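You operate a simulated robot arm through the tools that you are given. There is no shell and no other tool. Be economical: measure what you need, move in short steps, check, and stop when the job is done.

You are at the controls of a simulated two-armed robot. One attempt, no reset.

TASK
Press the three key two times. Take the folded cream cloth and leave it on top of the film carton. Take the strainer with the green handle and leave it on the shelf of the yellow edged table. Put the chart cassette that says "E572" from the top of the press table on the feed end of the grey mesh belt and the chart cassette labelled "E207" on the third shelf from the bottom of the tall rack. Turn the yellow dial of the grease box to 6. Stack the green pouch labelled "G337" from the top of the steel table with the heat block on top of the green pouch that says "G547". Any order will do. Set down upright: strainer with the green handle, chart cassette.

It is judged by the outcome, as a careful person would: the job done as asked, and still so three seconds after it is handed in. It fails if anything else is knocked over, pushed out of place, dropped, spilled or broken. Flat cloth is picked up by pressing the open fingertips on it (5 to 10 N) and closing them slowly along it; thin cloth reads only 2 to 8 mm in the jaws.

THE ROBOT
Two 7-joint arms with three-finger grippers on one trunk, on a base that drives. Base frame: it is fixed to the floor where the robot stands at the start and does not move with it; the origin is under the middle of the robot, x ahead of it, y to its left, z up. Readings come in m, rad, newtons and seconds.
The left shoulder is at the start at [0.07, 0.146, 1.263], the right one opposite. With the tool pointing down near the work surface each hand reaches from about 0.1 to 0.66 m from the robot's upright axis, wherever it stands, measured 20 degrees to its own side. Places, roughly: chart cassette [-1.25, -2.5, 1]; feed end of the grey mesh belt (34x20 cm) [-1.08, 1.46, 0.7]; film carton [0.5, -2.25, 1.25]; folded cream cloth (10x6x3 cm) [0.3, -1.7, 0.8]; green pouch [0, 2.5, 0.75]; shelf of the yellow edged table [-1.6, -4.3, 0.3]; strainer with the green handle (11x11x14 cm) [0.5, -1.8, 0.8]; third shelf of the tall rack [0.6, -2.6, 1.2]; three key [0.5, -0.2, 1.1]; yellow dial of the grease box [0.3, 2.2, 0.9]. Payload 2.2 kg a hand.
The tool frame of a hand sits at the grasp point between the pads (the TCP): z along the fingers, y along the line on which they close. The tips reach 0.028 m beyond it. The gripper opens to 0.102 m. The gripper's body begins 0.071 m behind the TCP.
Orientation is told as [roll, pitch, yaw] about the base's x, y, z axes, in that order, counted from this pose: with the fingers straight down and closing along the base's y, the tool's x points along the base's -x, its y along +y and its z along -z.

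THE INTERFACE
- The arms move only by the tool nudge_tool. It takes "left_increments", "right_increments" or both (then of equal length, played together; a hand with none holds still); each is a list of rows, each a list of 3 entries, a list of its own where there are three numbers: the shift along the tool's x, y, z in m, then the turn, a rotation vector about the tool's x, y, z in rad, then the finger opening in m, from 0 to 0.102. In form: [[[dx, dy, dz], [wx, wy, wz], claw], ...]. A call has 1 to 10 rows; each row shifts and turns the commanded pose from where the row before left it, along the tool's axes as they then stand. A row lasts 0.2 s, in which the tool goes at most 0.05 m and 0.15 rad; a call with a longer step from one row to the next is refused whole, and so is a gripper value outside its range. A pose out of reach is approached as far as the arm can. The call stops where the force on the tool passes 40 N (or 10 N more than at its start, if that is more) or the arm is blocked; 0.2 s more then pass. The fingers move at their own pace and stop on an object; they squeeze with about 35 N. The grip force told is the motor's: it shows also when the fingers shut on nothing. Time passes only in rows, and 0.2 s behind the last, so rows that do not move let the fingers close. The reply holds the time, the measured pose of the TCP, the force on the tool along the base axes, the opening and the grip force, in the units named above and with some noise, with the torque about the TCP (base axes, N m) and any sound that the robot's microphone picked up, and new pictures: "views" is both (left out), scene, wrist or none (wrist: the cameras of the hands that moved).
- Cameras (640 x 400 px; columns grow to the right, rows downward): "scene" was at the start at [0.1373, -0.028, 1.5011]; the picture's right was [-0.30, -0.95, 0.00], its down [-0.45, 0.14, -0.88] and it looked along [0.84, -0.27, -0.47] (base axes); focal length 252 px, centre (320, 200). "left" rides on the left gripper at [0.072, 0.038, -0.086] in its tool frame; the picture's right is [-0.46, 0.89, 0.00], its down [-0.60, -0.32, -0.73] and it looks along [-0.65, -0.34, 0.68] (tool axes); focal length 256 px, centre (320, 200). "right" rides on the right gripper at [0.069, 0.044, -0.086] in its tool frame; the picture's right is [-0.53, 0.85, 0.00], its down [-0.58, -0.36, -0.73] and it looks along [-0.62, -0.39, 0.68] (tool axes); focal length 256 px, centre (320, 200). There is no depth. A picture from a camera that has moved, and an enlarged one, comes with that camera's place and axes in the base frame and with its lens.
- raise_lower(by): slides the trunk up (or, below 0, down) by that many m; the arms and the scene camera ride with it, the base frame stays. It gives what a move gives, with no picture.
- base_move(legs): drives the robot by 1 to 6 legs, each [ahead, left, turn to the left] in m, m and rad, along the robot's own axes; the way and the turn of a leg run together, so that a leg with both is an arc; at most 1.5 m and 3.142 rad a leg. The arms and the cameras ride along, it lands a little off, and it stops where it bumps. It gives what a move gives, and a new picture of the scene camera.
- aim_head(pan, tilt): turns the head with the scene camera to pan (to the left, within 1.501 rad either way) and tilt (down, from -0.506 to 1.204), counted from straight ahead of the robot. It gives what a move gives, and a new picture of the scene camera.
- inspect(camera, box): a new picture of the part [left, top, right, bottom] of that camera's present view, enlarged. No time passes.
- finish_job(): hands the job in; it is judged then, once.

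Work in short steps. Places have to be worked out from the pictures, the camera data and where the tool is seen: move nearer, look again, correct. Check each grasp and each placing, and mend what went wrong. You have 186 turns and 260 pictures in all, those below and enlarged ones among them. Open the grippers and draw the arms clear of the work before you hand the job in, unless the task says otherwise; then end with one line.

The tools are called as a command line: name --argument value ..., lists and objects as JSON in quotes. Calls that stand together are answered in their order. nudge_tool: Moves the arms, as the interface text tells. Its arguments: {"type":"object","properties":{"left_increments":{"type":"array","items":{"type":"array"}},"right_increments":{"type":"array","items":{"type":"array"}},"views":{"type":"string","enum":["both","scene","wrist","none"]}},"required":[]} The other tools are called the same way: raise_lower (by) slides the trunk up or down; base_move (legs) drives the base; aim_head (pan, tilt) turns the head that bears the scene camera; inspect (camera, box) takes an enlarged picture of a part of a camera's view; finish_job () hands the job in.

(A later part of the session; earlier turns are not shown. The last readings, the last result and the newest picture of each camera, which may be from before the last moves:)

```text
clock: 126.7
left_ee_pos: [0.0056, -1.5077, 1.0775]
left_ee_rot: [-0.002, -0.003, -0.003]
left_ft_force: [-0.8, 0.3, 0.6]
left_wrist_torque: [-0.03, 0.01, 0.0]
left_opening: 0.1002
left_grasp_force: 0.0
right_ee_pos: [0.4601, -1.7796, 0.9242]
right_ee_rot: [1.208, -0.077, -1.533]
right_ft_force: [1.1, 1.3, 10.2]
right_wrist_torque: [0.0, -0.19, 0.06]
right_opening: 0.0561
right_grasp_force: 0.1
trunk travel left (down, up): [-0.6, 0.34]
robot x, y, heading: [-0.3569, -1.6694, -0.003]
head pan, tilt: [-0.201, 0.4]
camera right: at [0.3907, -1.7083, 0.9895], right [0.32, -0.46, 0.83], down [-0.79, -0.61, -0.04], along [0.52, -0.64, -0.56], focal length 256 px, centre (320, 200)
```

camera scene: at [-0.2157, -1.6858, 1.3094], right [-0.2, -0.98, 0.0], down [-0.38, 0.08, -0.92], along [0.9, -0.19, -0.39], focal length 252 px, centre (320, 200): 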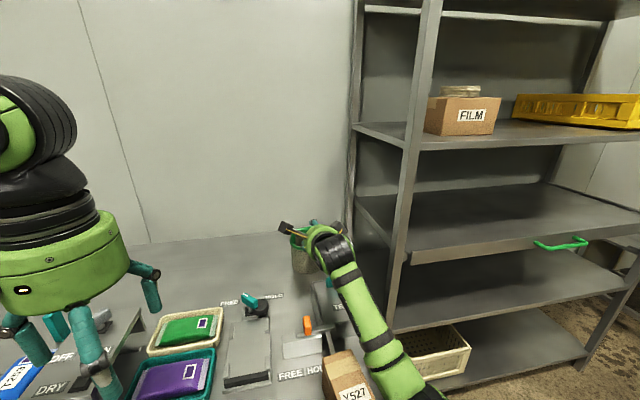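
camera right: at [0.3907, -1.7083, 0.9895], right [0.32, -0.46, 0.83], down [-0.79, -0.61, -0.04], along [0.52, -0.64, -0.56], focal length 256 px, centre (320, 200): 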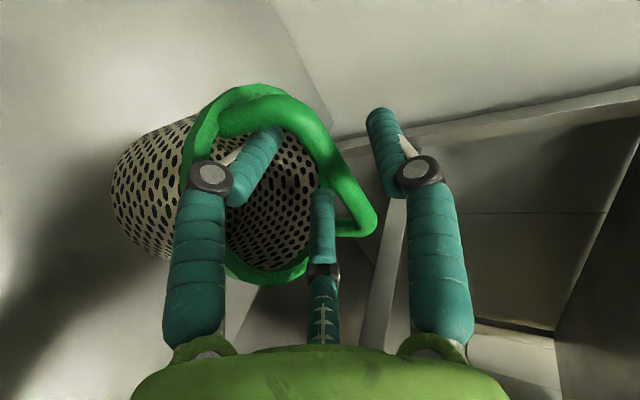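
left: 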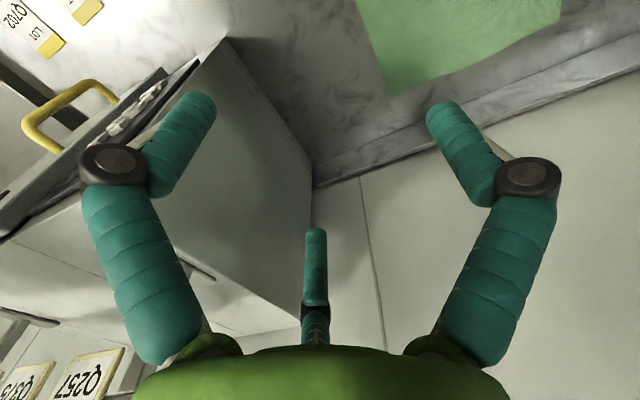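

A light upward contact (10 N) appears. I close partway to 30 mm and check force and picture.

nudge_tool --right_increments '[[[0, 0, 0], [0, 0, 0], 0.045], [[0, 0, 0], [0, 0, 0], 0.035]]' --views "wrist"

inspect --camera "right" --box '[160, 60, 420, 260]'

```text
clock: 127.3
left_ee_pos: [0.0051, -1.5083, 1.077]
left_ee_rot: [0.0, -0.002, -0.001]
left_ft_force: [-0.5, 1.0, 0.0]
left_wrist_torque: [-0.03, 0.02, -0.02]
left_opening: 0.0998
left_grasp_force: 0.1
right_ee_pos: [0.4587, -1.7814, 0.9211]
right_ee_rot: [1.201, -0.078, -1.534]
right_ft_force: [-0.9, -2.8, 9.9]
right_wrist_torque: [-0.17, -0.15, -0.05]
right_opening: 0.0353
right_grasp_force: 0.1
trunk travel left (down, up): [-0.6, 0.34]
robot x, y, heading: [-0.3574, -1.6673, -0.003]
head pan, tilt: [-0.201, 0.4]
camera right: at [0.3908, -1.7104, 0.9866], right [0.32, -0.46, 0.83], down [-0.79, -0.61, -0.03], along [0.52, -0.64, -0.56], focal length 256 px, centre (320, 200)
```

right: 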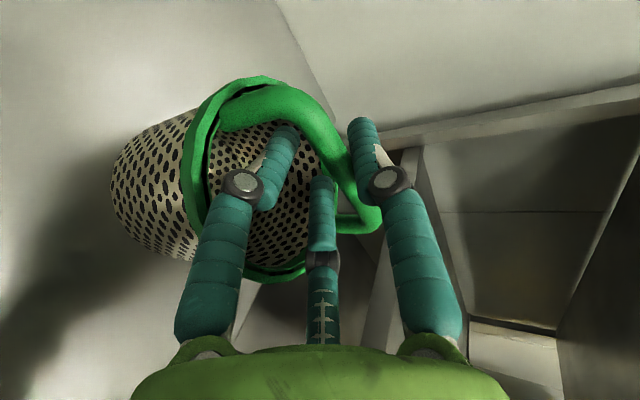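

```text
2.00 times, centred on (290, 160) of right
camera zoom: at [0.3908, -1.7104, 0.9866], right [0.32, -0.46, 0.83], down [-0.79, -0.61, -0.03], along [0.52, -0.64, -0.56], focal length 512 px, centre (380, 280)
```

zoom: 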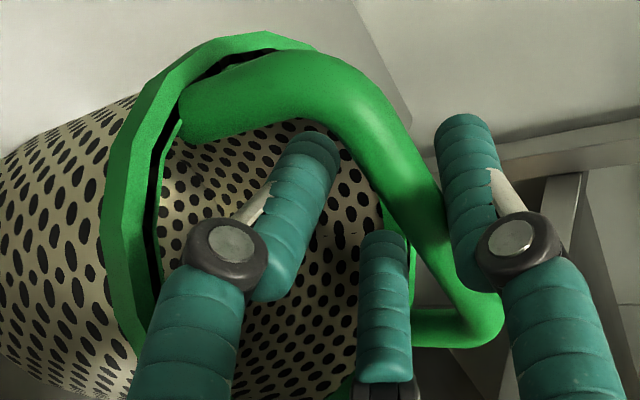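

The bar is between the fingers but right at the tips (tool z≈+0.03). I raise 3 mm along tool y and advance 2 cm more.

nudge_tool --right_increments '[[[0, 0.004, 0.0], [0, 0, 0], 0.045], [[0.003, 0.0, 0.008], [0, 0, 0], 0.045], [[0, 0, 0.008], [0, 0, 0], 0.045]]' --views "none"

inspect --camera "right" --box '[160, 60, 420, 260]'

```text
clock: 128.1
left_ee_pos: [0.0024, -1.506, 1.0775]
left_ee_rot: [-0.002, -0.001, -0.001]
left_ft_force: [0.5, -0.5, -0.8]
left_wrist_torque: [-0.03, 0.0, -0.01]
left_opening: 0.1002
left_grasp_force: 0.0
right_ee_pos: [0.4743, -1.7759, 0.921]
right_ee_rot: [1.208, -0.077, -1.535]
right_ft_force: [-2.8, 0.8, 12.5]
right_wrist_torque: [-0.05, -0.19, -0.09]
right_opening: 0.0459
right_grasp_force: 0.1
trunk travel left (down, up): [-0.6, 0.34]
robot x, y, heading: [-0.3604, -1.6694, -0.002]
head pan, tilt: [-0.201, 0.4]
```

```text
2.00 times, centred on (290, 160) of right
camera zoom: at [0.4064, -1.7051, 0.9873], right [0.32, -0.46, 0.83], down [-0.79, -0.61, -0.04], along [0.52, -0.64, -0.56], focal length 512 px, centre (380, 280)
```

zoom: 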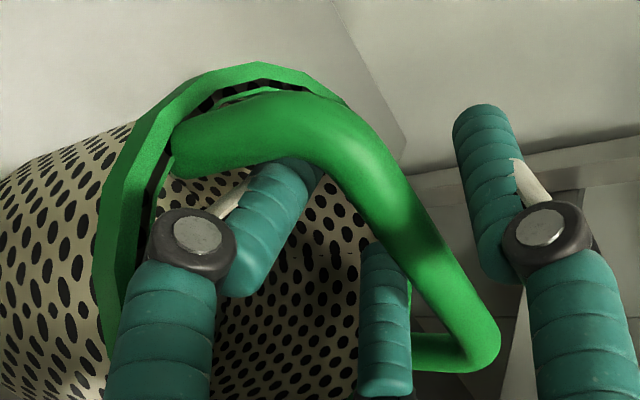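

Now B and C lie under the bar, A above. The upward force suggests the lower tips press on the rim, so I raise 8 mm and close.

nudge_tool --right_increments '[[[0, 0.007, -0.001], [0, 0, 0], 0.045], [[0, 0, 0], [0, 0, 0], 0.035]]' --views "none"

nudge_tool --right_increments '[[[0, 0, 0], [0, 0, 0], 0.025], [[0, 0, 0], [0, 0, 0], 0.015], [[0, 0, 0], [0, 0, 0], 0.0], [[0, 0, 0], [0, 0, 0], 0.0]]' --views "wrist"

```text
clock: 128.7
left_ee_pos: [0.0075, -1.5075, 1.076]
left_ee_rot: [-0.002, 0.0, -0.001]
left_ft_force: [-0.4, -0.4, -0.4]
left_wrist_torque: [-0.04, 0.0, 0.0]
left_opening: 0.1
left_grasp_force: 0.0
right_ee_pos: [0.4767, -1.7779, 0.9221]
right_ee_rot: [1.194, -0.075, -1.534]
right_ft_force: [-1.6, -0.6, 2.6]
right_wrist_torque: [0.01, 0.0, -0.02]
right_opening: 0.036
right_grasp_force: 0.1
trunk travel left (down, up): [-0.6, 0.34]
robot x, y, heading: [-0.3557, -1.6695, -0.003]
head pan, tilt: [-0.201, 0.4]
```

```text
clock: 129.7
left_ee_pos: [0.0059, -1.5075, 1.0779]
left_ee_rot: [-0.001, -0.002, -0.003]
left_ft_force: [-0.2, -0.7, 0.6]
left_wrist_torque: [-0.02, -0.02, 0.0]
left_opening: 0.0998
left_grasp_force: 0.0
right_ee_pos: [0.4769, -1.7761, 0.9251]
right_ee_rot: [1.198, -0.076, -1.534]
right_ft_force: [0.6, 2.4, 4.2]
right_wrist_torque: [0.56, 0.03, -0.08]
right_opening: 0.0189
right_grasp_force: 35.0
trunk travel left (down, up): [-0.6, 0.34]
robot x, y, heading: [-0.3593, -1.6657, -0.003]
head pan, tilt: [-0.201, 0.4]
camera right: at [0.4098, -1.7045, 0.9905], right [0.32, -0.46, 0.83], down [-0.79, -0.61, -0.03], along [0.52, -0.64, -0.56], focal length 256 px, centre (320, 200)
```

right: 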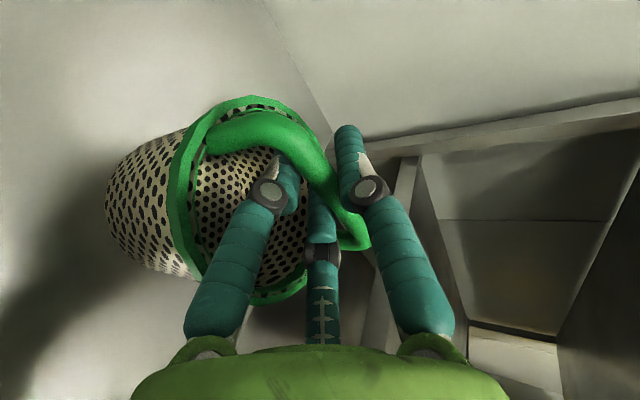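

Gripped at 19 mm with 35 N. I lift straight up 10 cm.

nudge_tool --right_increments '[[[-0.001, 0.0186, -0.0073], [0, 0, 0], 0.0], [[-0.002, 0.028, -0.011], [0, 0, 0], 0.0], [[-0.002, 0.028, -0.011], [0, 0, 0], 0.0], [[-0.002, 0.028, -0.011], [0, 0, 0], 0.0]]' --views "both"

```text
clock: 130.7
left_ee_pos: [0.006, -1.5063, 1.0773]
left_ee_rot: [0.0, 0.001, -0.003]
left_ft_force: [-0.1, -0.8, -0.1]
left_wrist_torque: [-0.01, -0.05, 0.0]
left_opening: 0.0999
left_grasp_force: 0.0
right_ee_pos: [0.4769, -1.7742, 1.0354]
right_ee_rot: [1.195, -0.078, -1.531]
right_ft_force: [0.1, -0.3, -2.7]
right_wrist_torque: [0.03, 0.0, -0.01]
right_opening: 0.0178
right_grasp_force: 34.8
trunk travel left (down, up): [-0.6, 0.34]
robot x, y, heading: [-0.3581, -1.6668, -0.004]
head pan, tilt: [-0.201, 0.4]
camera scene: at [-0.217, -1.6874, 1.3095], right [-0.2, -0.98, 0.0], down [-0.38, 0.08, -0.92], along [0.9, -0.19, -0.39], focal length 252 px, centre (320, 200)
camera right: at [0.4093, -1.7039, 1.1006], right [0.33, -0.46, 0.83], down [-0.79, -0.61, -0.03], along [0.52, -0.64, -0.56], focal length 256 px, centre (320, 200)
```

scene: 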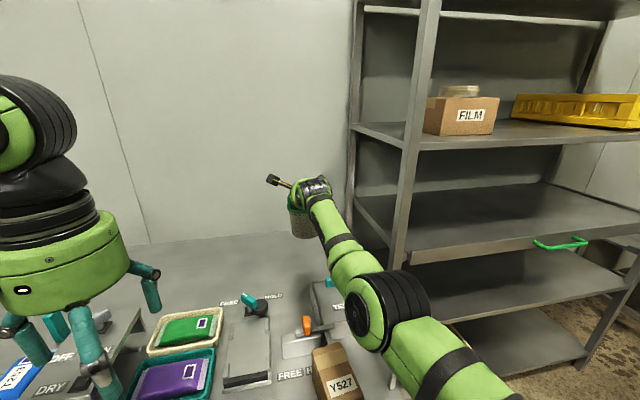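
right: 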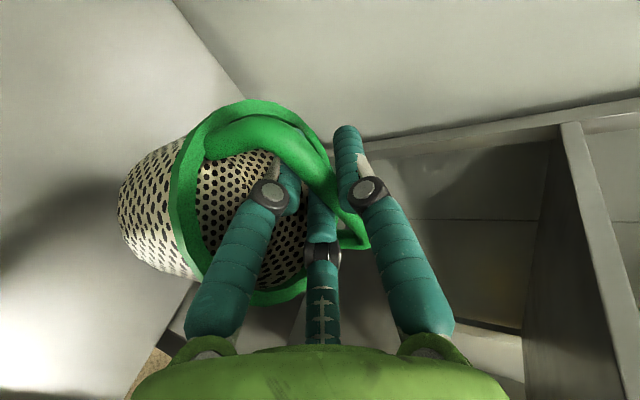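

Strainer is up (2.7 N), hanging upright. I raise the trunk 0.15 m, then retract the hand toward its side keeping the orientation.

raise_lower --by 0.15

nudge_tool --right_increments '[[[-0.0209, -0.014, -0.0312], [0, 0, 0], 0.0], [[-0.0209, -0.014, -0.0312], [0, 0, 0], 0.0], [[-0.0209, -0.014, -0.0312], [0, 0, 0], 0.0], [[-0.0209, -0.014, -0.0312], [0, 0, 0], 0.0], [[-0.0209, -0.014, -0.0312], [0, 0, 0], 0.0], [[-0.0209, -0.014, -0.0312], [0, 0, 0], 0.0], [[-0.0209, -0.014, -0.0312], [0, 0, 0], 0.0], [[-0.0209, -0.014, -0.0312], [0, 0, 0], 0.0], [[-0.0209, -0.014, -0.0312], [0, 0, 0], 0.0]]' --views "scene"

```text
clock: 132.5
left_ee_pos: [0.007, -1.5082, 1.2266]
left_ee_rot: [0.001, 0.0, -0.003]
left_ft_force: [-0.8, -0.3, -0.3]
left_wrist_torque: [0.0, -0.05, 0.01]
left_opening: 0.1
left_grasp_force: 0.1
right_ee_pos: [0.4773, -1.7762, 1.1846]
right_ee_rot: [1.199, -0.076, -1.534]
right_ft_force: [-0.9, 0.9, -2.4]
right_wrist_torque: [0.07, 0.04, 0.0]
right_opening: 0.0178
right_grasp_force: 35.2
trunk travel left (down, up): [-0.75, 0.19]
robot x, y, heading: [-0.3549, -1.6679, -0.0]
head pan, tilt: [-0.201, 0.4]
```

```text
clock: 134.5
left_ee_pos: [0.0058, -1.5091, 1.2275]
left_ee_rot: [-0.001, -0.002, -0.001]
left_ft_force: [-0.7, -0.1, 0.3]
left_wrist_torque: [0.02, -0.03, 0.02]
left_opening: 0.0998
left_grasp_force: 0.0
right_ee_pos: [0.1761, -1.9771, 1.1831]
right_ee_rot: [1.199, -0.075, -1.532]
right_ft_force: [0.1, -0.6, -2.5]
right_wrist_torque: [0.03, 0.01, 0.01]
right_opening: 0.0179
right_grasp_force: 34.7
trunk travel left (down, up): [-0.75, 0.19]
robot x, y, heading: [-0.3589, -1.6699, 0.003]
head pan, tilt: [-0.201, 0.4]
camera scene: at [-0.2172, -1.6892, 1.4596], right [-0.2, -0.98, 0.0], down [-0.38, 0.08, -0.92], along [0.9, -0.19, -0.39], focal length 252 px, centre (320, 200)
```

scene: 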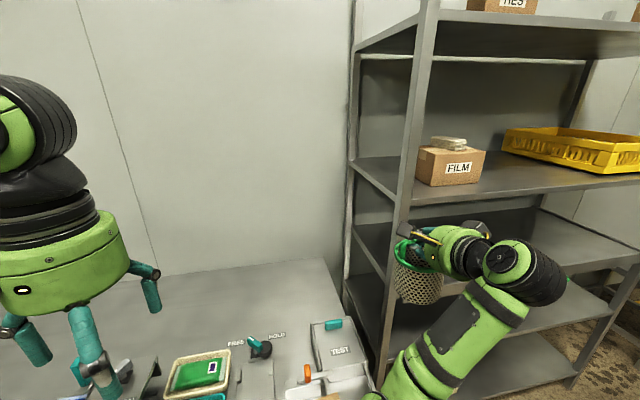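

I back to the aisle, drive down it past the rack, and turn to face the yellow-edged table.

base_move --legs '[[-0.1, 0, 0], [0, -0.9, 0], [0, -0.85, 0], [0, 0, -1.571]]'

aim_head --pan -0.4 --tilt 0.5

```text
clock: 147.9
left_ee_pos: [-0.3011, -3.7823, 1.2267]
left_ee_rot: [0.0, 0.003, -1.585]
left_ft_force: [-0.2, 1.1, -0.1]
left_wrist_torque: [-0.04, -0.01, -0.01]
left_opening: 0.1001
left_grasp_force: 0.0
right_ee_pos: [-0.7701, -3.9457, 1.1825]
right_ee_rot: [1.197, -0.074, -3.117]
right_ft_force: [-0.1, 0.2, -1.4]
right_wrist_torque: [-0.02, -0.06, 0.01]
right_opening: 0.0179
right_grasp_force: 34.9
trunk travel left (down, up): [-0.75, 0.19]
robot x, y, heading: [-0.4543, -3.4169, -1.585]
head pan, tilt: [-0.201, 0.4]
camera scene: at [-0.4772, -3.5567, 1.4595], right [-0.98, 0.22, 0.0], down [0.08, 0.38, -0.92], along [-0.2, -0.9, -0.39], focal length 252 px, centre (320, 200)
```

scene: 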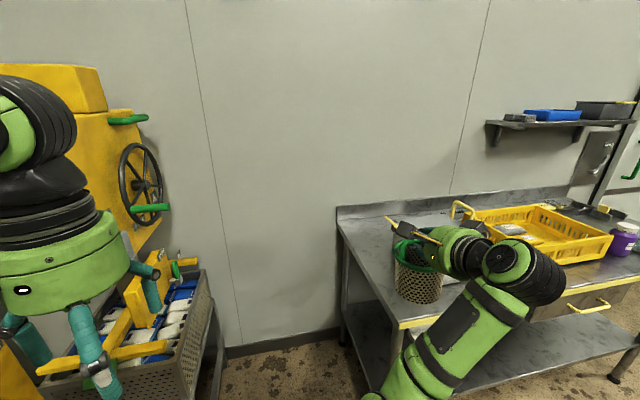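

```text
clock: 148.6
left_ee_pos: [-0.3014, -3.7825, 1.2267]
left_ee_rot: [-0.001, 0.002, -1.584]
left_ft_force: [0.4, -0.1, -1.1]
left_wrist_torque: [0.01, -0.04, -0.01]
left_opening: 0.0998
left_grasp_force: 0.0
right_ee_pos: [-0.7718, -3.9461, 1.1833]
right_ee_rot: [1.198, -0.075, -3.118]
right_ft_force: [0.0, 0.2, -1.6]
right_wrist_torque: [0.0, -0.02, 0.02]
right_opening: 0.0177
right_grasp_force: 34.8
trunk travel left (down, up): [-0.75, 0.19]
robot x, y, heading: [-0.4562, -3.4171, -1.587]
head pan, tilt: [-0.4, 0.499]
camera scene: at [-0.4943, -3.5495, 1.4503], right [-0.91, 0.4, 0.0], down [0.19, 0.44, -0.88], along [-0.35, -0.8, -0.48], focal length 252 px, centre (320, 200)
```

scene: 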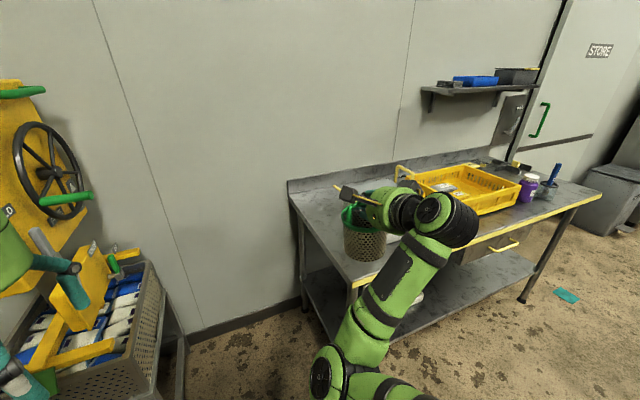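

Table front edge is at y≈-4.08, shelf spans x -0.9…-2.5, with a tray near x≈-1.25. I tuck the left hand back, and drive right to x≈-1.4.

nudge_tool --left_increments '[[[0.04, 0.025, 0], [0, 0, 0], 0.1], [[0.04, 0.025, 0], [0, 0, 0], 0.1], [[0.04, 0.025, 0], [0, 0, 0], 0.1], [[0.03, 0.02, 0], [0, 0, 0], 0.1]]' --views "none"

base_move --legs '[[-0.06, 0, 0.014], [0, -0.95, 0]]'

```text
clock: 149.6
left_ee_pos: [-0.2047, -3.63, 1.2283]
left_ee_rot: [-0.002, -0.003, -1.586]
left_ft_force: [0.5, 0.8, 1.1]
left_wrist_torque: [-0.03, 0.03, -0.02]
left_opening: 0.0997
left_grasp_force: 0.2
right_ee_pos: [-0.7688, -3.9444, 1.1849]
right_ee_rot: [1.199, -0.076, -3.117]
right_ft_force: [0.2, 0.5, -2.3]
right_wrist_torque: [-0.01, -0.06, 0.01]
right_opening: 0.0177
right_grasp_force: 35.0
trunk travel left (down, up): [-0.75, 0.19]
robot x, y, heading: [-0.455, -3.413, -1.586]
head pan, tilt: [-0.4, 0.499]
```

```text
clock: 155.1
left_ee_pos: [-1.1352, -3.568, 1.2264]
left_ee_rot: [-0.001, 0.001, -1.561]
left_ft_force: [-0.1, -0.1, 0.6]
left_wrist_torque: [-0.04, 0.0, 0.01]
left_opening: 0.1003
left_grasp_force: 0.0
right_ee_pos: [-1.6939, -3.8961, 1.1832]
right_ee_rot: [1.196, -0.074, -3.092]
right_ft_force: [-0.3, 0.5, -1.9]
right_wrist_torque: [0.01, -0.01, 0.0]
right_opening: 0.0176
right_grasp_force: 35.4
trunk travel left (down, up): [-0.75, 0.19]
robot x, y, heading: [-1.3959, -3.3589, -1.561]
head pan, tilt: [-0.4, 0.499]
camera scene: at [-1.4265, -3.493, 1.4503], right [-0.92, 0.38, 0.0], down [0.18, 0.44, -0.88], along [-0.34, -0.81, -0.48], focal length 252 px, centre (320, 200)
```

scene: 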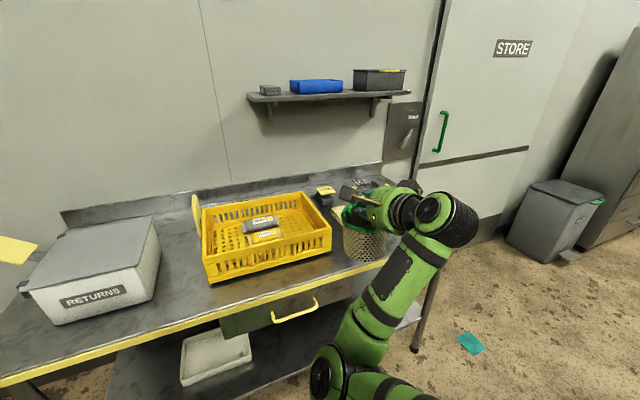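

The drawer hangs at x≈-1.35…-1.78, so I place at x≈-1.92 where the shelf is open. I shift right 0.23 m, lower the trunk 0.70 m and look.

base_move --legs '[[0, -0.23, -0.01]]'

raise_lower --by -0.68

aim_head --pan -0.3 --tilt 0.3

```text
clock: 156.8
left_ee_pos: [-1.3653, -3.5721, 1.2282]
left_ee_rot: [-0.002, 0.002, -1.571]
left_ft_force: [0.9, -0.2, -0.9]
left_wrist_torque: [-0.01, 0.0, 0.02]
left_opening: 0.1001
left_grasp_force: 0.0
right_ee_pos: [-1.9266, -3.8931, 1.1826]
right_ee_rot: [1.199, -0.079, -3.101]
right_ft_force: [0.3, -0.1, -2.0]
right_wrist_torque: [-0.01, -0.04, -0.01]
right_opening: 0.0176
right_grasp_force: 35.2
trunk travel left (down, up): [-0.75, 0.19]
robot x, y, heading: [-1.6213, -3.3548, -1.572]
head pan, tilt: [-0.4, 0.499]
camera scene: at [-1.6554, -3.4932, 1.4504], right [-0.92, 0.39, 0.0], down [0.19, 0.44, -0.88], along [-0.34, -0.81, -0.48], focal length 252 px, centre (320, 200)
```

scene: 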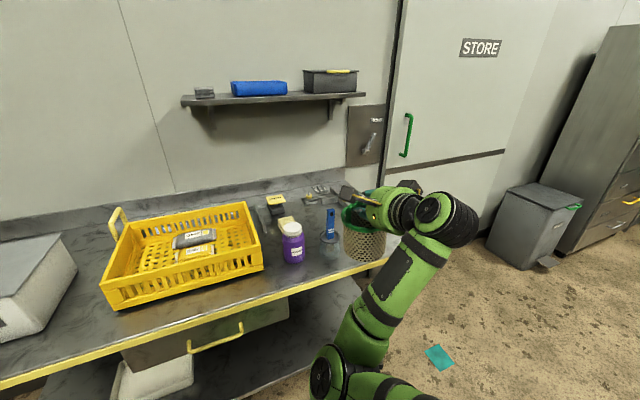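

```text
refused: -0.68 is not a number from -0.4 to 0.4
```

```text
clock: 157.6
left_ee_pos: [-1.3676, -3.5735, 1.2281]
left_ee_rot: [0.0, 0.001, -1.571]
left_ft_force: [0.1, -0.2, -0.6]
left_wrist_torque: [0.0, 0.02, 0.0]
left_opening: 0.0999
left_grasp_force: 0.1
right_ee_pos: [-1.9299, -3.894, 1.1834]
right_ee_rot: [1.197, -0.074, -3.101]
right_ft_force: [0.0, 0.2, -2.5]
right_wrist_torque: [0.0, -0.03, 0.04]
right_opening: 0.0179
right_grasp_force: 34.5
trunk travel left (down, up): [-0.75, 0.19]
robot x, y, heading: [-1.6176, -3.3587, -1.574]
head pan, tilt: [-0.3, 0.3]
camera scene: at [-1.6504, -3.4986, 1.4686], right [-0.95, 0.3, 0.0], down [0.09, 0.28, -0.95], along [-0.28, -0.91, -0.3], focal length 252 px, centre (320, 200)
```

scene: 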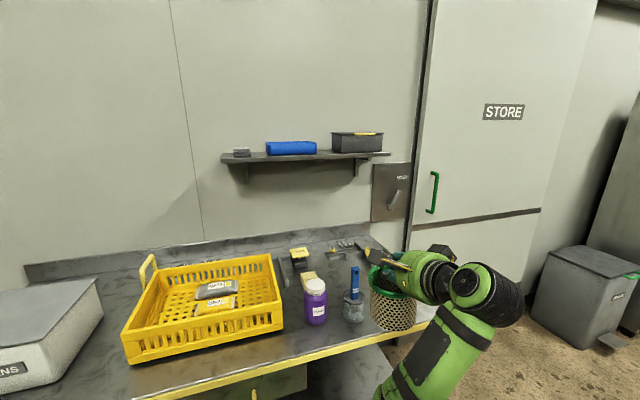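

The trunk takes at most 0.4 m per move; I lower in two goes and look at the shelf opening.

raise_lower --by -0.4

raise_lower --by -0.27

aim_head --pan -0.3 --tilt 0.3

```text
clock: 161.4
left_ee_pos: [-1.3668, -3.5712, 0.8285]
left_ee_rot: [-0.001, 0.002, -1.573]
left_ft_force: [-0.8, 0.1, 0.3]
left_wrist_torque: [0.04, -0.01, 0.01]
left_opening: 0.0998
left_grasp_force: 0.0
right_ee_pos: [-1.9275, -3.8934, 0.7819]
right_ee_rot: [1.198, -0.077, -3.1]
right_ft_force: [-1.2, -0.1, -2.5]
right_wrist_torque: [0.02, -0.05, 0.01]
right_opening: 0.0177
right_grasp_force: 34.4
trunk travel left (down, up): [-0.35, 0.59]
robot x, y, heading: [-1.6233, -3.3578, -1.572]
head pan, tilt: [-0.3, 0.3]
```

```text
clock: 164.2
left_ee_pos: [-1.3668, -3.572, 0.5566]
left_ee_rot: [0.001, 0.001, -1.57]
left_ft_force: [0.4, 0.7, 1.3]
left_wrist_torque: [-0.01, -0.01, 0.04]
left_opening: 0.0997
left_grasp_force: 0.0
right_ee_pos: [-1.9276, -3.8936, 0.5126]
right_ee_rot: [1.198, -0.076, -3.102]
right_ft_force: [0.6, 0.8, -1.0]
right_wrist_torque: [0.01, -0.02, 0.0]
right_opening: 0.018
right_grasp_force: 35.2
trunk travel left (down, up): [-0.08, 0.86]
robot x, y, heading: [-1.6228, -3.3565, -1.573]
head pan, tilt: [-0.3, 0.3]
```

```text
clock: 164.8
left_ee_pos: [-1.3668, -3.5722, 0.5578]
left_ee_rot: [-0.001, 0.001, -1.572]
left_ft_force: [0.1, 0.5, 0.3]
left_wrist_torque: [-0.01, 0.03, -0.03]
left_opening: 0.0999
left_grasp_force: 0.1
right_ee_pos: [-1.9275, -3.8924, 0.5124]
right_ee_rot: [1.197, -0.075, -3.101]
right_ft_force: [-0.5, -1.2, -2.3]
right_wrist_torque: [0.01, -0.04, 0.03]
right_opening: 0.0178
right_grasp_force: 35.0
trunk travel left (down, up): [-0.08, 0.86]
robot x, y, heading: [-1.6191, -3.3575, -1.574]
head pan, tilt: [-0.3, 0.3]
camera scene: at [-1.6494, -3.4984, 0.7987], right [-0.95, 0.3, 0.0], down [0.09, 0.28, -0.96], along [-0.28, -0.91, -0.3], focal length 252 px, centre (320, 200)
```

scene: 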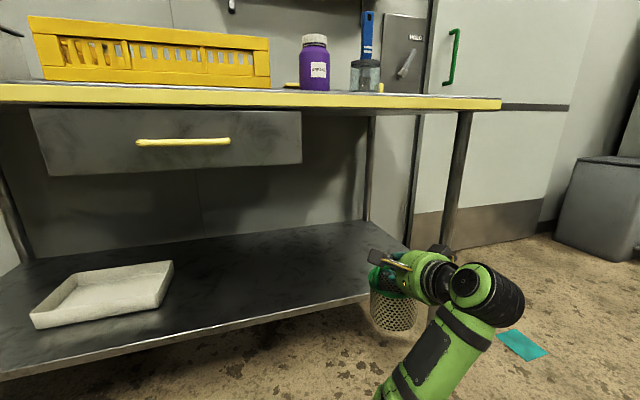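

Table front is at y≈-4.02, tabletop z≈0.84, shelf z≈0.3–0.34; strainer bottom is at ≈0.37, on course to pass above the shelf. I drive ahead 0.30 m.

base_move --legs '[[0.3, 0, 0]]'

```text
clock: 166.8
left_ee_pos: [-1.3653, -3.87, 0.5577]
left_ee_rot: [0.0, 0.002, -1.566]
left_ft_force: [-0.5, -0.1, 0.0]
left_wrist_torque: [0.0, -0.01, 0.01]
left_opening: 0.1003
left_grasp_force: 0.1
right_ee_pos: [-1.9273, -4.1912, 0.5124]
right_ee_rot: [1.198, -0.075, -3.099]
right_ft_force: [0.8, -0.1, -1.9]
right_wrist_torque: [-0.01, -0.04, -0.02]
right_opening: 0.0178
right_grasp_force: 35.2
trunk travel left (down, up): [-0.08, 0.86]
robot x, y, heading: [-1.6247, -3.6557, -1.572]
head pan, tilt: [-0.3, 0.3]
camera scene: at [-1.6495, -3.7959, 0.7987], right [-0.96, 0.3, 0.0], down [0.09, 0.28, -0.96], along [-0.28, -0.91, -0.3], focal length 252 px, centre (320, 200)
```

scene: 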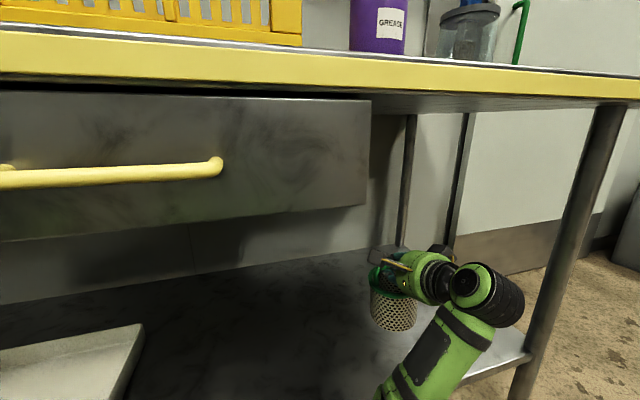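

Strainer is over the shelf, clear of drawer and top. I lower in 1 cm rows.

nudge_tool --right_increments '[[[0.0007, -0.0093, 0.0037], [0, 0, 0], 0.0], [[0.0007, -0.0093, 0.0037], [0, 0, 0], 0.0], [[0.0007, -0.0093, 0.0037], [0, 0, 0], 0.0], [[0, 0, 0], [0, 0, 0], 0.0]]' --views "none"

inspect --camera "scene" --box '[320, 220, 480, 360]'

```text
clock: 167.8
left_ee_pos: [-1.3664, -3.8687, 0.5584]
left_ee_rot: [-0.002, 0.003, -1.568]
left_ft_force: [0.6, 0.3, -0.1]
left_wrist_torque: [0.0, -0.03, 0.01]
left_opening: 0.0999
left_grasp_force: 0.0
right_ee_pos: [-1.9277, -4.1905, 0.4817]
right_ee_rot: [1.197, -0.074, -3.101]
right_ft_force: [-0.4, 0.3, -2.4]
right_wrist_torque: [-0.01, -0.02, -0.01]
right_opening: 0.0181
right_grasp_force: 35.0
trunk travel left (down, up): [-0.08, 0.86]
robot x, y, heading: [-1.6208, -3.655, -1.568]
head pan, tilt: [-0.3, 0.3]
```

```text
2.86 times, centred on (400, 290) of scene
camera zoom: at [-1.6495, -3.7959, 0.7987], right [-0.96, 0.3, 0.0], down [0.09, 0.28, -0.96], along [-0.28, -0.91, -0.3], focal length 721 px, centre (91, -57)
```

zoom: 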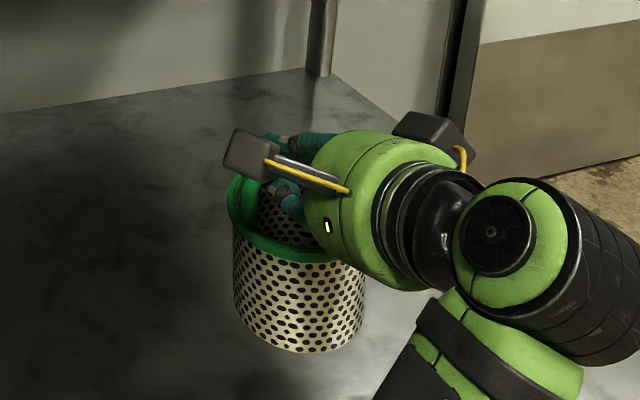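

No contact yet. I continue down in smaller rows.

nudge_tool --right_increments '[[[0.0005, -0.0074, 0.0029], [0, 0, 0], 0.0], [[0.0005, -0.0056, 0.0022], [0, 0, 0], 0.0], [[0.0005, -0.0056, 0.0022], [0, 0, 0], 0.0], [[0.0005, -0.0056, 0.0022], [0, 0, 0], 0.0]]' --views "none"

```text
clock: 168.8
left_ee_pos: [-1.3652, -3.8696, 0.5569]
left_ee_rot: [0.002, 0.001, -1.567]
left_ft_force: [-0.6, 0.0, 0.3]
left_wrist_torque: [-0.02, 0.04, 0.02]
left_opening: 0.0998
left_grasp_force: 0.1
right_ee_pos: [-1.9278, -4.1919, 0.4567]
right_ee_rot: [1.196, -0.076, -3.098]
right_ft_force: [0.2, 0.0, -2.4]
right_wrist_torque: [0.02, -0.02, 0.01]
right_opening: 0.0177
right_grasp_force: 34.6
trunk travel left (down, up): [-0.08, 0.86]
robot x, y, heading: [-1.6209, -3.6548, -1.572]
head pan, tilt: [-0.3, 0.3]
```

nudge_tool --right_increments '[[[0.0004, -0.0046, 0.0018], [0, 0, 0], 0.0], [[0.0004, -0.0046, 0.0018], [0, 0, 0], 0.0], [[0.0004, -0.0046, 0.0018], [0, 0, 0], 0.0]]' --views "none"

inspect --camera "scene" --box '[320, 220, 480, 360]'

```text
clock: 169.6
left_ee_pos: [-1.3654, -3.8686, 0.5581]
left_ee_rot: [-0.001, 0.0, -1.569]
left_ft_force: [0.3, 0.0, 0.5]
left_wrist_torque: [0.02, 0.01, 0.02]
left_opening: 0.1
left_grasp_force: 0.1
right_ee_pos: [-1.9298, -4.1917, 0.4449]
right_ee_rot: [1.203, -0.08, -3.107]
right_ft_force: [-1.1, 1.1, -2.1]
right_wrist_torque: [-0.01, -0.03, 0.03]
right_opening: 0.0178
right_grasp_force: 35.4
trunk travel left (down, up): [-0.08, 0.86]
robot x, y, heading: [-1.6215, -3.6574, -1.574]
head pan, tilt: [-0.3, 0.3]
```

```text
2.86 times, centred on (400, 290) of scene
camera zoom: at [-1.6495, -3.7959, 0.7987], right [-0.96, 0.3, 0.0], down [0.09, 0.28, -0.96], along [-0.28, -0.91, -0.3], focal length 721 px, centre (91, -57)
```

zoom: 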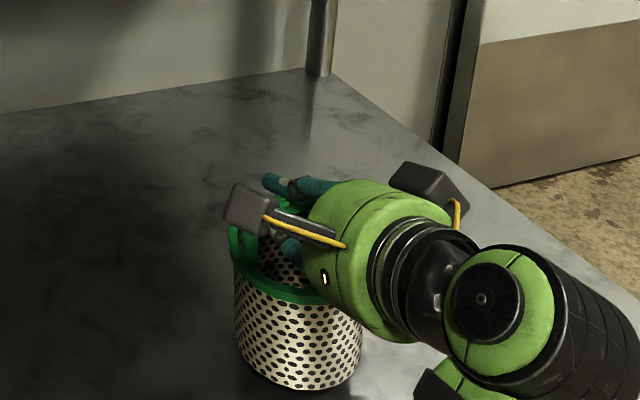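

nudge_tool --right_increments '[[[0.0003, -0.0037, 0.0015], [0, 0, 0], 0.0], [[0.0003, -0.0037, 0.0015], [0, 0, 0], 0.0], [[0.0003, -0.0037, 0.0015], [0, 0, 0], 0.0]]' --views "none"

```text
clock: 170.4
left_ee_pos: [-1.3666, -3.8704, 0.5586]
left_ee_rot: [-0.001, 0.003, -1.568]
left_ft_force: [0.1, 0.2, -0.2]
left_wrist_torque: [0.0, 0.0, -0.01]
left_opening: 0.1001
left_grasp_force: 0.1
right_ee_pos: [-1.935, -4.1914, 0.439]
right_ee_rot: [1.214, -0.089, -3.113]
right_ft_force: [-0.4, 0.3, -2.7]
right_wrist_torque: [-0.01, -0.02, 0.01]
right_opening: 0.0178
right_grasp_force: 35.2
trunk travel left (down, up): [-0.08, 0.86]
robot x, y, heading: [-1.6246, -3.6564, -1.575]
head pan, tilt: [-0.3, 0.3]
```

The hand moved less than commanded; perhaps the arm nears a limit or touches the shelf edge. I look at the whole scene.

aim_head --pan -0.7 --tilt 0.75

```text
clock: 171.3
left_ee_pos: [-1.3666, -3.8689, 0.5581]
left_ee_rot: [0.001, 0.0, -1.567]
left_ft_force: [0.3, -0.1, 0.2]
left_wrist_torque: [-0.01, -0.01, 0.04]
left_opening: 0.0999
left_grasp_force: 0.0
right_ee_pos: [-1.9345, -4.1915, 0.4356]
right_ee_rot: [1.21, -0.091, -3.113]
right_ft_force: [0.6, -1.4, -2.9]
right_wrist_torque: [0.03, -0.05, 0.02]
right_opening: 0.0179
right_grasp_force: 35.1
trunk travel left (down, up): [-0.08, 0.86]
robot x, y, heading: [-1.62, -3.6583, -1.571]
head pan, tilt: [-0.7, 0.75]
camera scene: at [-1.6752, -3.7702, 0.7584], right [-0.77, 0.64, 0.0], down [0.44, 0.52, -0.73], along [-0.47, -0.56, -0.68], focal length 252 px, centre (320, 200)
```

scene: 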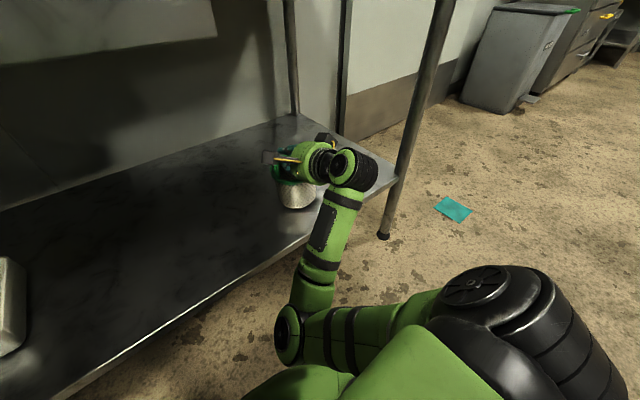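

The forearm leans over the shelf's front edge (shelf z≈0.282, edge y≈-4.087) and the strainer is ~1 cm above. I lift 4 cm, back the base 0.2 m, and extend the arm instead, so the forearm lies flatter.

nudge_tool --right_increments '[[[-0.001, 0.0186, -0.0073], [0, 0, 0], 0.0], [[-0.002, 0.0232, -0.0091], [0, 0, 0], 0.0], [[0, 0, 0], [0, 0, 0], 0.0]]' --views "none"

base_move --legs '[[-0.2, 0, 0]]'

nudge_tool --right_increments '[[[-0.0015, 0.0145, 0.0372], [0, 0, 0], 0.0], [[-0.0015, 0.0145, 0.0372], [0, 0, 0], 0.0], [[-0.0015, 0.0145, 0.0372], [0, 0, 0], 0.0], [[-0.0015, 0.0145, 0.0372], [0, 0, 0], 0.0], [[-0.0015, 0.0145, 0.0372], [0, 0, 0], 0.0], [[-0.0015, 0.0145, 0.0372], [0, 0, 0], 0.0]]' --views "scene"

```text
clock: 172.1
left_ee_pos: [-1.367, -3.8698, 0.5582]
left_ee_rot: [-0.002, 0.002, -1.566]
left_ft_force: [-0.1, 0.2, -0.8]
left_wrist_torque: [0.0, -0.03, 0.0]
left_opening: 0.1
left_grasp_force: 0.1
right_ee_pos: [-1.9267, -4.1915, 0.4741]
right_ee_rot: [1.196, -0.074, -3.101]
right_ft_force: [-0.6, 0.5, -1.9]
right_wrist_torque: [-0.01, -0.04, 0.02]
right_opening: 0.0176
right_grasp_force: 35.7
trunk travel left (down, up): [-0.08, 0.86]
robot x, y, heading: [-1.6168, -3.6585, -1.567]
head pan, tilt: [-0.7, 0.75]
```

```text
clock: 173.7
left_ee_pos: [-1.3658, -3.6696, 0.5581]
left_ee_rot: [0.0, 0.004, -1.567]
left_ft_force: [-0.1, 0.0, 0.0]
left_wrist_torque: [0.01, 0.03, 0.02]
left_opening: 0.1
left_grasp_force: 0.1
right_ee_pos: [-1.9272, -3.9901, 0.4747]
right_ee_rot: [1.197, -0.075, -3.102]
right_ft_force: [-0.1, -0.3, -2.6]
right_wrist_torque: [0.0, -0.02, 0.03]
right_opening: 0.0179
right_grasp_force: 35.1
trunk travel left (down, up): [-0.08, 0.86]
robot x, y, heading: [-1.6207, -3.4508, -1.57]
head pan, tilt: [-0.7, 0.75]
camera scene: at [-1.6752, -3.5695, 0.7584], right [-0.76, 0.65, 0.0], down [0.44, 0.52, -0.73], along [-0.47, -0.56, -0.68], focal length 252 px, centre (320, 200)
```

scene: 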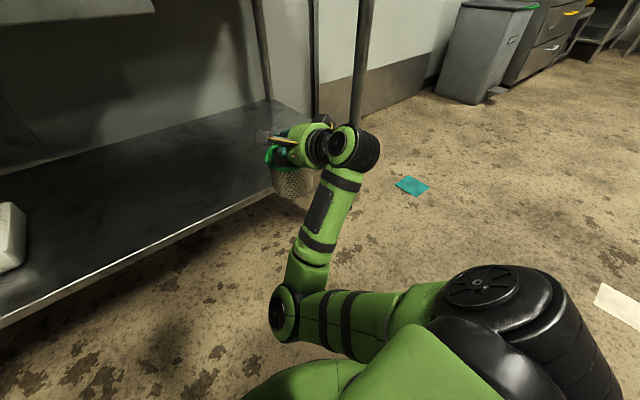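

```text
clock: 175.1
left_ee_pos: [-1.3664, -3.6692, 0.5571]
left_ee_rot: [0.0, 0.001, -1.57]
left_ft_force: [0.1, -0.5, -0.1]
left_wrist_torque: [0.0, 0.0, -0.01]
left_opening: 0.1001
left_grasp_force: 0.1
right_ee_pos: [-1.9266, -4.23, 0.4752]
right_ee_rot: [1.196, -0.074, -3.101]
right_ft_force: [0.8, -0.6, -3.2]
right_wrist_torque: [0.01, -0.04, 0.0]
right_opening: 0.0176
right_grasp_force: 34.9
trunk travel left (down, up): [-0.08, 0.86]
robot x, y, heading: [-1.6237, -3.4547, -1.573]
head pan, tilt: [-0.7, 0.75]
camera scene: at [-1.6752, -3.5695, 0.7583], right [-0.76, 0.65, 0.0], down [0.44, 0.52, -0.73], along [-0.47, -0.56, -0.68], focal length 252 px, centre (320, 200)
```

scene: 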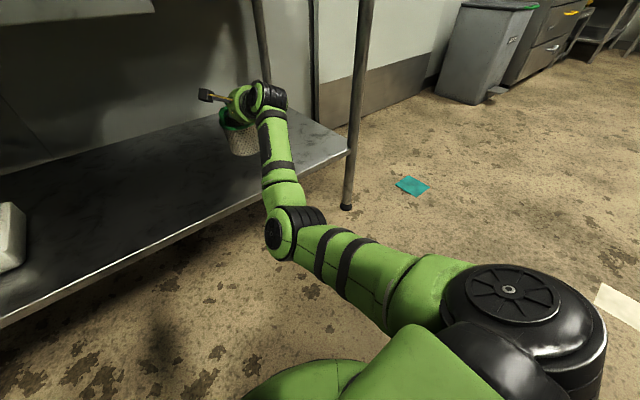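

Better posture at y=-4.23. I lower 4.5 cm in steps.

nudge_tool --right_increments '[[[0.0007, -0.0093, 0.0037], [0, 0, 0], 0.0], [[0.0007, -0.0093, 0.0037], [0, 0, 0], 0.0], [[0.0007, -0.0093, 0.0037], [0, 0, 0], 0.0], [[0.0005, -0.0056, 0.0022], [0, 0, 0], 0.0], [[0.0004, -0.0046, 0.0018], [0, 0, 0], 0.0], [[0.0004, -0.0037, 0.0015], [0, 0, 0], 0.0]]' --views "none"

```text
clock: 176.5
left_ee_pos: [-1.3656, -3.67, 0.5564]
left_ee_rot: [-0.002, 0.001, -1.569]
left_ft_force: [0.9, -0.6, 0.2]
left_wrist_torque: [0.01, -0.03, -0.03]
left_opening: 0.0999
left_grasp_force: 0.1
right_ee_pos: [-1.9251, -4.2306, 0.4286]
right_ee_rot: [1.199, -0.076, -3.102]
right_ft_force: [-0.2, 0.1, -2.2]
right_wrist_torque: [0.02, -0.03, 0.04]
right_opening: 0.0178
right_grasp_force: 35.3
trunk travel left (down, up): [-0.08, 0.86]
robot x, y, heading: [-1.6245, -3.4541, -1.573]
head pan, tilt: [-0.7, 0.75]
```

nudge_tool --right_increments '[[[0.0003, -0.0037, 0.0015], [0, 0, 0], 0.0], [[0.0003, -0.0037, 0.0015], [0, 0, 0], 0.0], [[0.0003, -0.0037, 0.0015], [0, 0, 0], 0.0]]' --views "none"

inspect --camera "scene" --box '[180, 70, 320, 190]'

```text
clock: 177.3
left_ee_pos: [-1.3661, -3.6671, 0.5586]
left_ee_rot: [-0.001, -0.002, -1.568]
left_ft_force: [0.7, 0.2, -0.2]
left_wrist_torque: [0.01, 0.03, -0.01]
left_opening: 0.1002
left_grasp_force: 0.1
right_ee_pos: [-1.9284, -4.2299, 0.4278]
right_ee_rot: [1.213, -0.077, -3.105]
right_ft_force: [-2.1, -0.7, 17.4]
right_wrist_torque: [0.0, -0.59, -0.01]
right_opening: 0.0177
right_grasp_force: 35.1
trunk travel left (down, up): [-0.08, 0.86]
robot x, y, heading: [-1.6239, -3.4522, -1.571]
head pan, tilt: [-0.7, 0.75]
```

```text
3.33 times, centred on (250, 130) of scene
camera zoom: at [-1.6744, -3.5672, 0.7592], right [-0.76, 0.65, 0.0], down [0.44, 0.52, -0.73], along [-0.47, -0.56, -0.68], focal length 841 px, centre (553, 433)
```

zoom: 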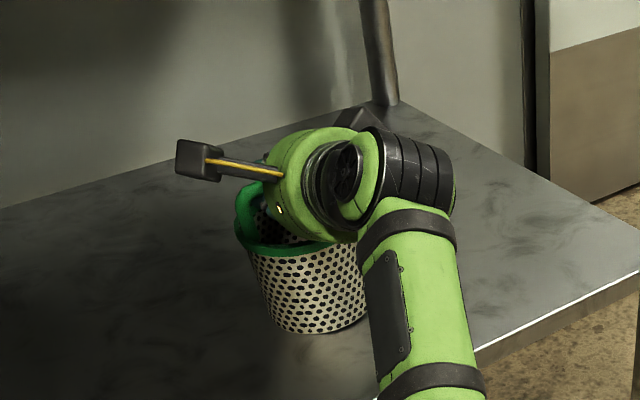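

Contact with the shelf (17 N). I ease 4 mm, open to 50 mm and wait.

nudge_tool --right_increments '[[[0, 0.004, -0.0016], [0, 0, 0], 0.0], [[0, 0, 0], [0, 0, 0], 0.03], [[0, 0, 0], [0, 0, 0], 0.05], [[0, 0, 0], [0, 0, 0], 0.05]]' --views "wrist"

```text
clock: 178.3
left_ee_pos: [-1.3662, -3.6675, 0.5584]
left_ee_rot: [-0.001, -0.001, -1.567]
left_ft_force: [0.5, 0.0, 0.1]
left_wrist_torque: [0.02, 0.01, -0.02]
left_opening: 0.1001
left_grasp_force: 0.1
right_ee_pos: [-1.9273, -4.23, 0.4234]
right_ee_rot: [1.197, -0.078, -3.102]
right_ft_force: [-3.1, 0.9, 4.5]
right_wrist_torque: [-0.03, 0.08, -0.03]
right_opening: 0.0484
right_grasp_force: 0.1
trunk travel left (down, up): [-0.08, 0.86]
robot x, y, heading: [-1.6256, -3.455, -1.57]
head pan, tilt: [-0.7, 0.75]
camera right: at [-1.8557, -4.1637, 0.4891], right [-0.46, -0.33, 0.83], down [-0.61, 0.79, -0.03], along [-0.64, -0.52, -0.56], focal length 256 px, centre (320, 200)
```

right: 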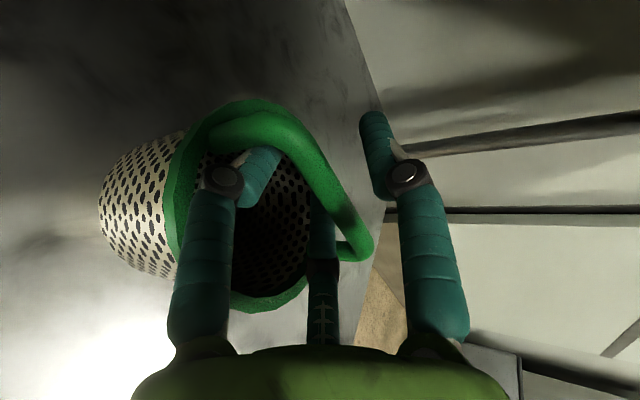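

Released and standing. I withdraw along the tool axis in small rows.

nudge_tool --right_increments '[[[0, 0.003, -0.005], [0, 0, 0], 0.045], [[0, 0, -0.012], [0, 0, 0], 0.045], [[0, 0, -0.015], [0, 0, 0], 0.045], [[0, 0, -0.02], [0, 0, 0], 0.045]]' --views "wrist"

```text
clock: 179.3
left_ee_pos: [-1.366, -3.6687, 0.5596]
left_ee_rot: [0.0, 0.001, -1.569]
left_ft_force: [-0.6, -0.4, -0.6]
left_wrist_torque: [0.0, -0.01, 0.03]
left_opening: 0.1
left_grasp_force: 0.0
right_ee_pos: [-1.926, -4.1815, 0.4449]
right_ee_rot: [1.197, -0.075, -3.099]
right_ft_force: [0.3, -0.2, 1.0]
right_wrist_torque: [-0.02, -0.01, -0.01]
right_opening: 0.0447
right_grasp_force: 0.1
trunk travel left (down, up): [-0.08, 0.86]
robot x, y, heading: [-1.6215, -3.4555, -1.576]
head pan, tilt: [-0.7, 0.75]
camera right: at [-1.8552, -4.1165, 0.5102], right [-0.46, -0.33, 0.82], down [-0.61, 0.79, -0.03], along [-0.64, -0.52, -0.56], focal length 256 px, centre (320, 200)
```

right: 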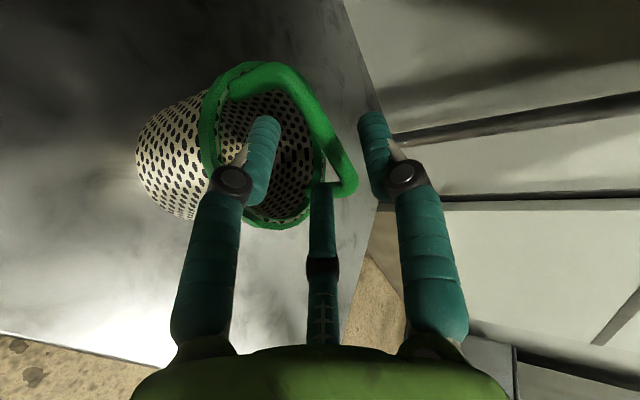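

Free and the strainer stays upright. I withdraw another 20 cm and check it with the scene camera.

nudge_tool --right_increments '[[[0, 0, -0.04], [0, 0, 0], 0.05], [[0, -0.014, -0.036], [0, 0, 0], 0.05], [[0, -0.014, -0.036], [0, 0, 0], 0.05], [[0, -0.014, -0.036], [0, 0, 0], 0.05], [[0, -0.014, -0.036], [0, 0, 0], 0.05]]' --views "scene"

```text
clock: 180.5
left_ee_pos: [-1.3662, -3.6691, 0.5573]
left_ee_rot: [-0.004, -0.001, -1.568]
left_ft_force: [0.0, 0.0, 0.0]
left_wrist_torque: [0.02, 0.01, 0.01]
left_opening: 0.0998
left_grasp_force: 0.0
right_ee_pos: [-1.9335, -3.9902, 0.459]
right_ee_rot: [1.197, -0.078, -3.102]
right_ft_force: [-0.8, -0.3, 0.1]
right_wrist_torque: [0.01, 0.0, 0.01]
right_opening: 0.0499
right_grasp_force: 0.0
trunk travel left (down, up): [-0.08, 0.86]
robot x, y, heading: [-1.6195, -3.4535, -1.575]
head pan, tilt: [-0.7, 0.75]
camera scene: at [-1.675, -3.5693, 0.7584], right [-0.76, 0.65, 0.0], down [0.44, 0.52, -0.73], along [-0.47, -0.56, -0.68], focal length 252 px, centre (320, 200)
```

scene: 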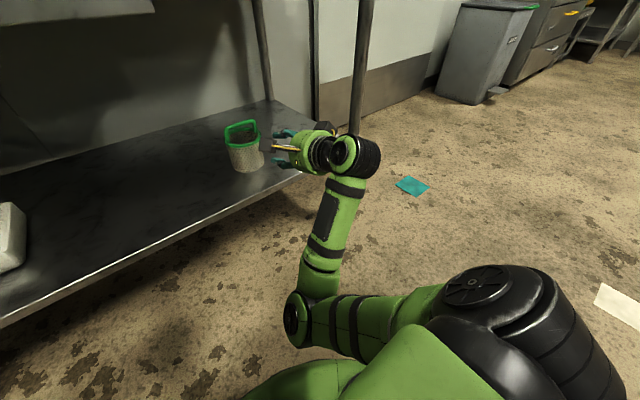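

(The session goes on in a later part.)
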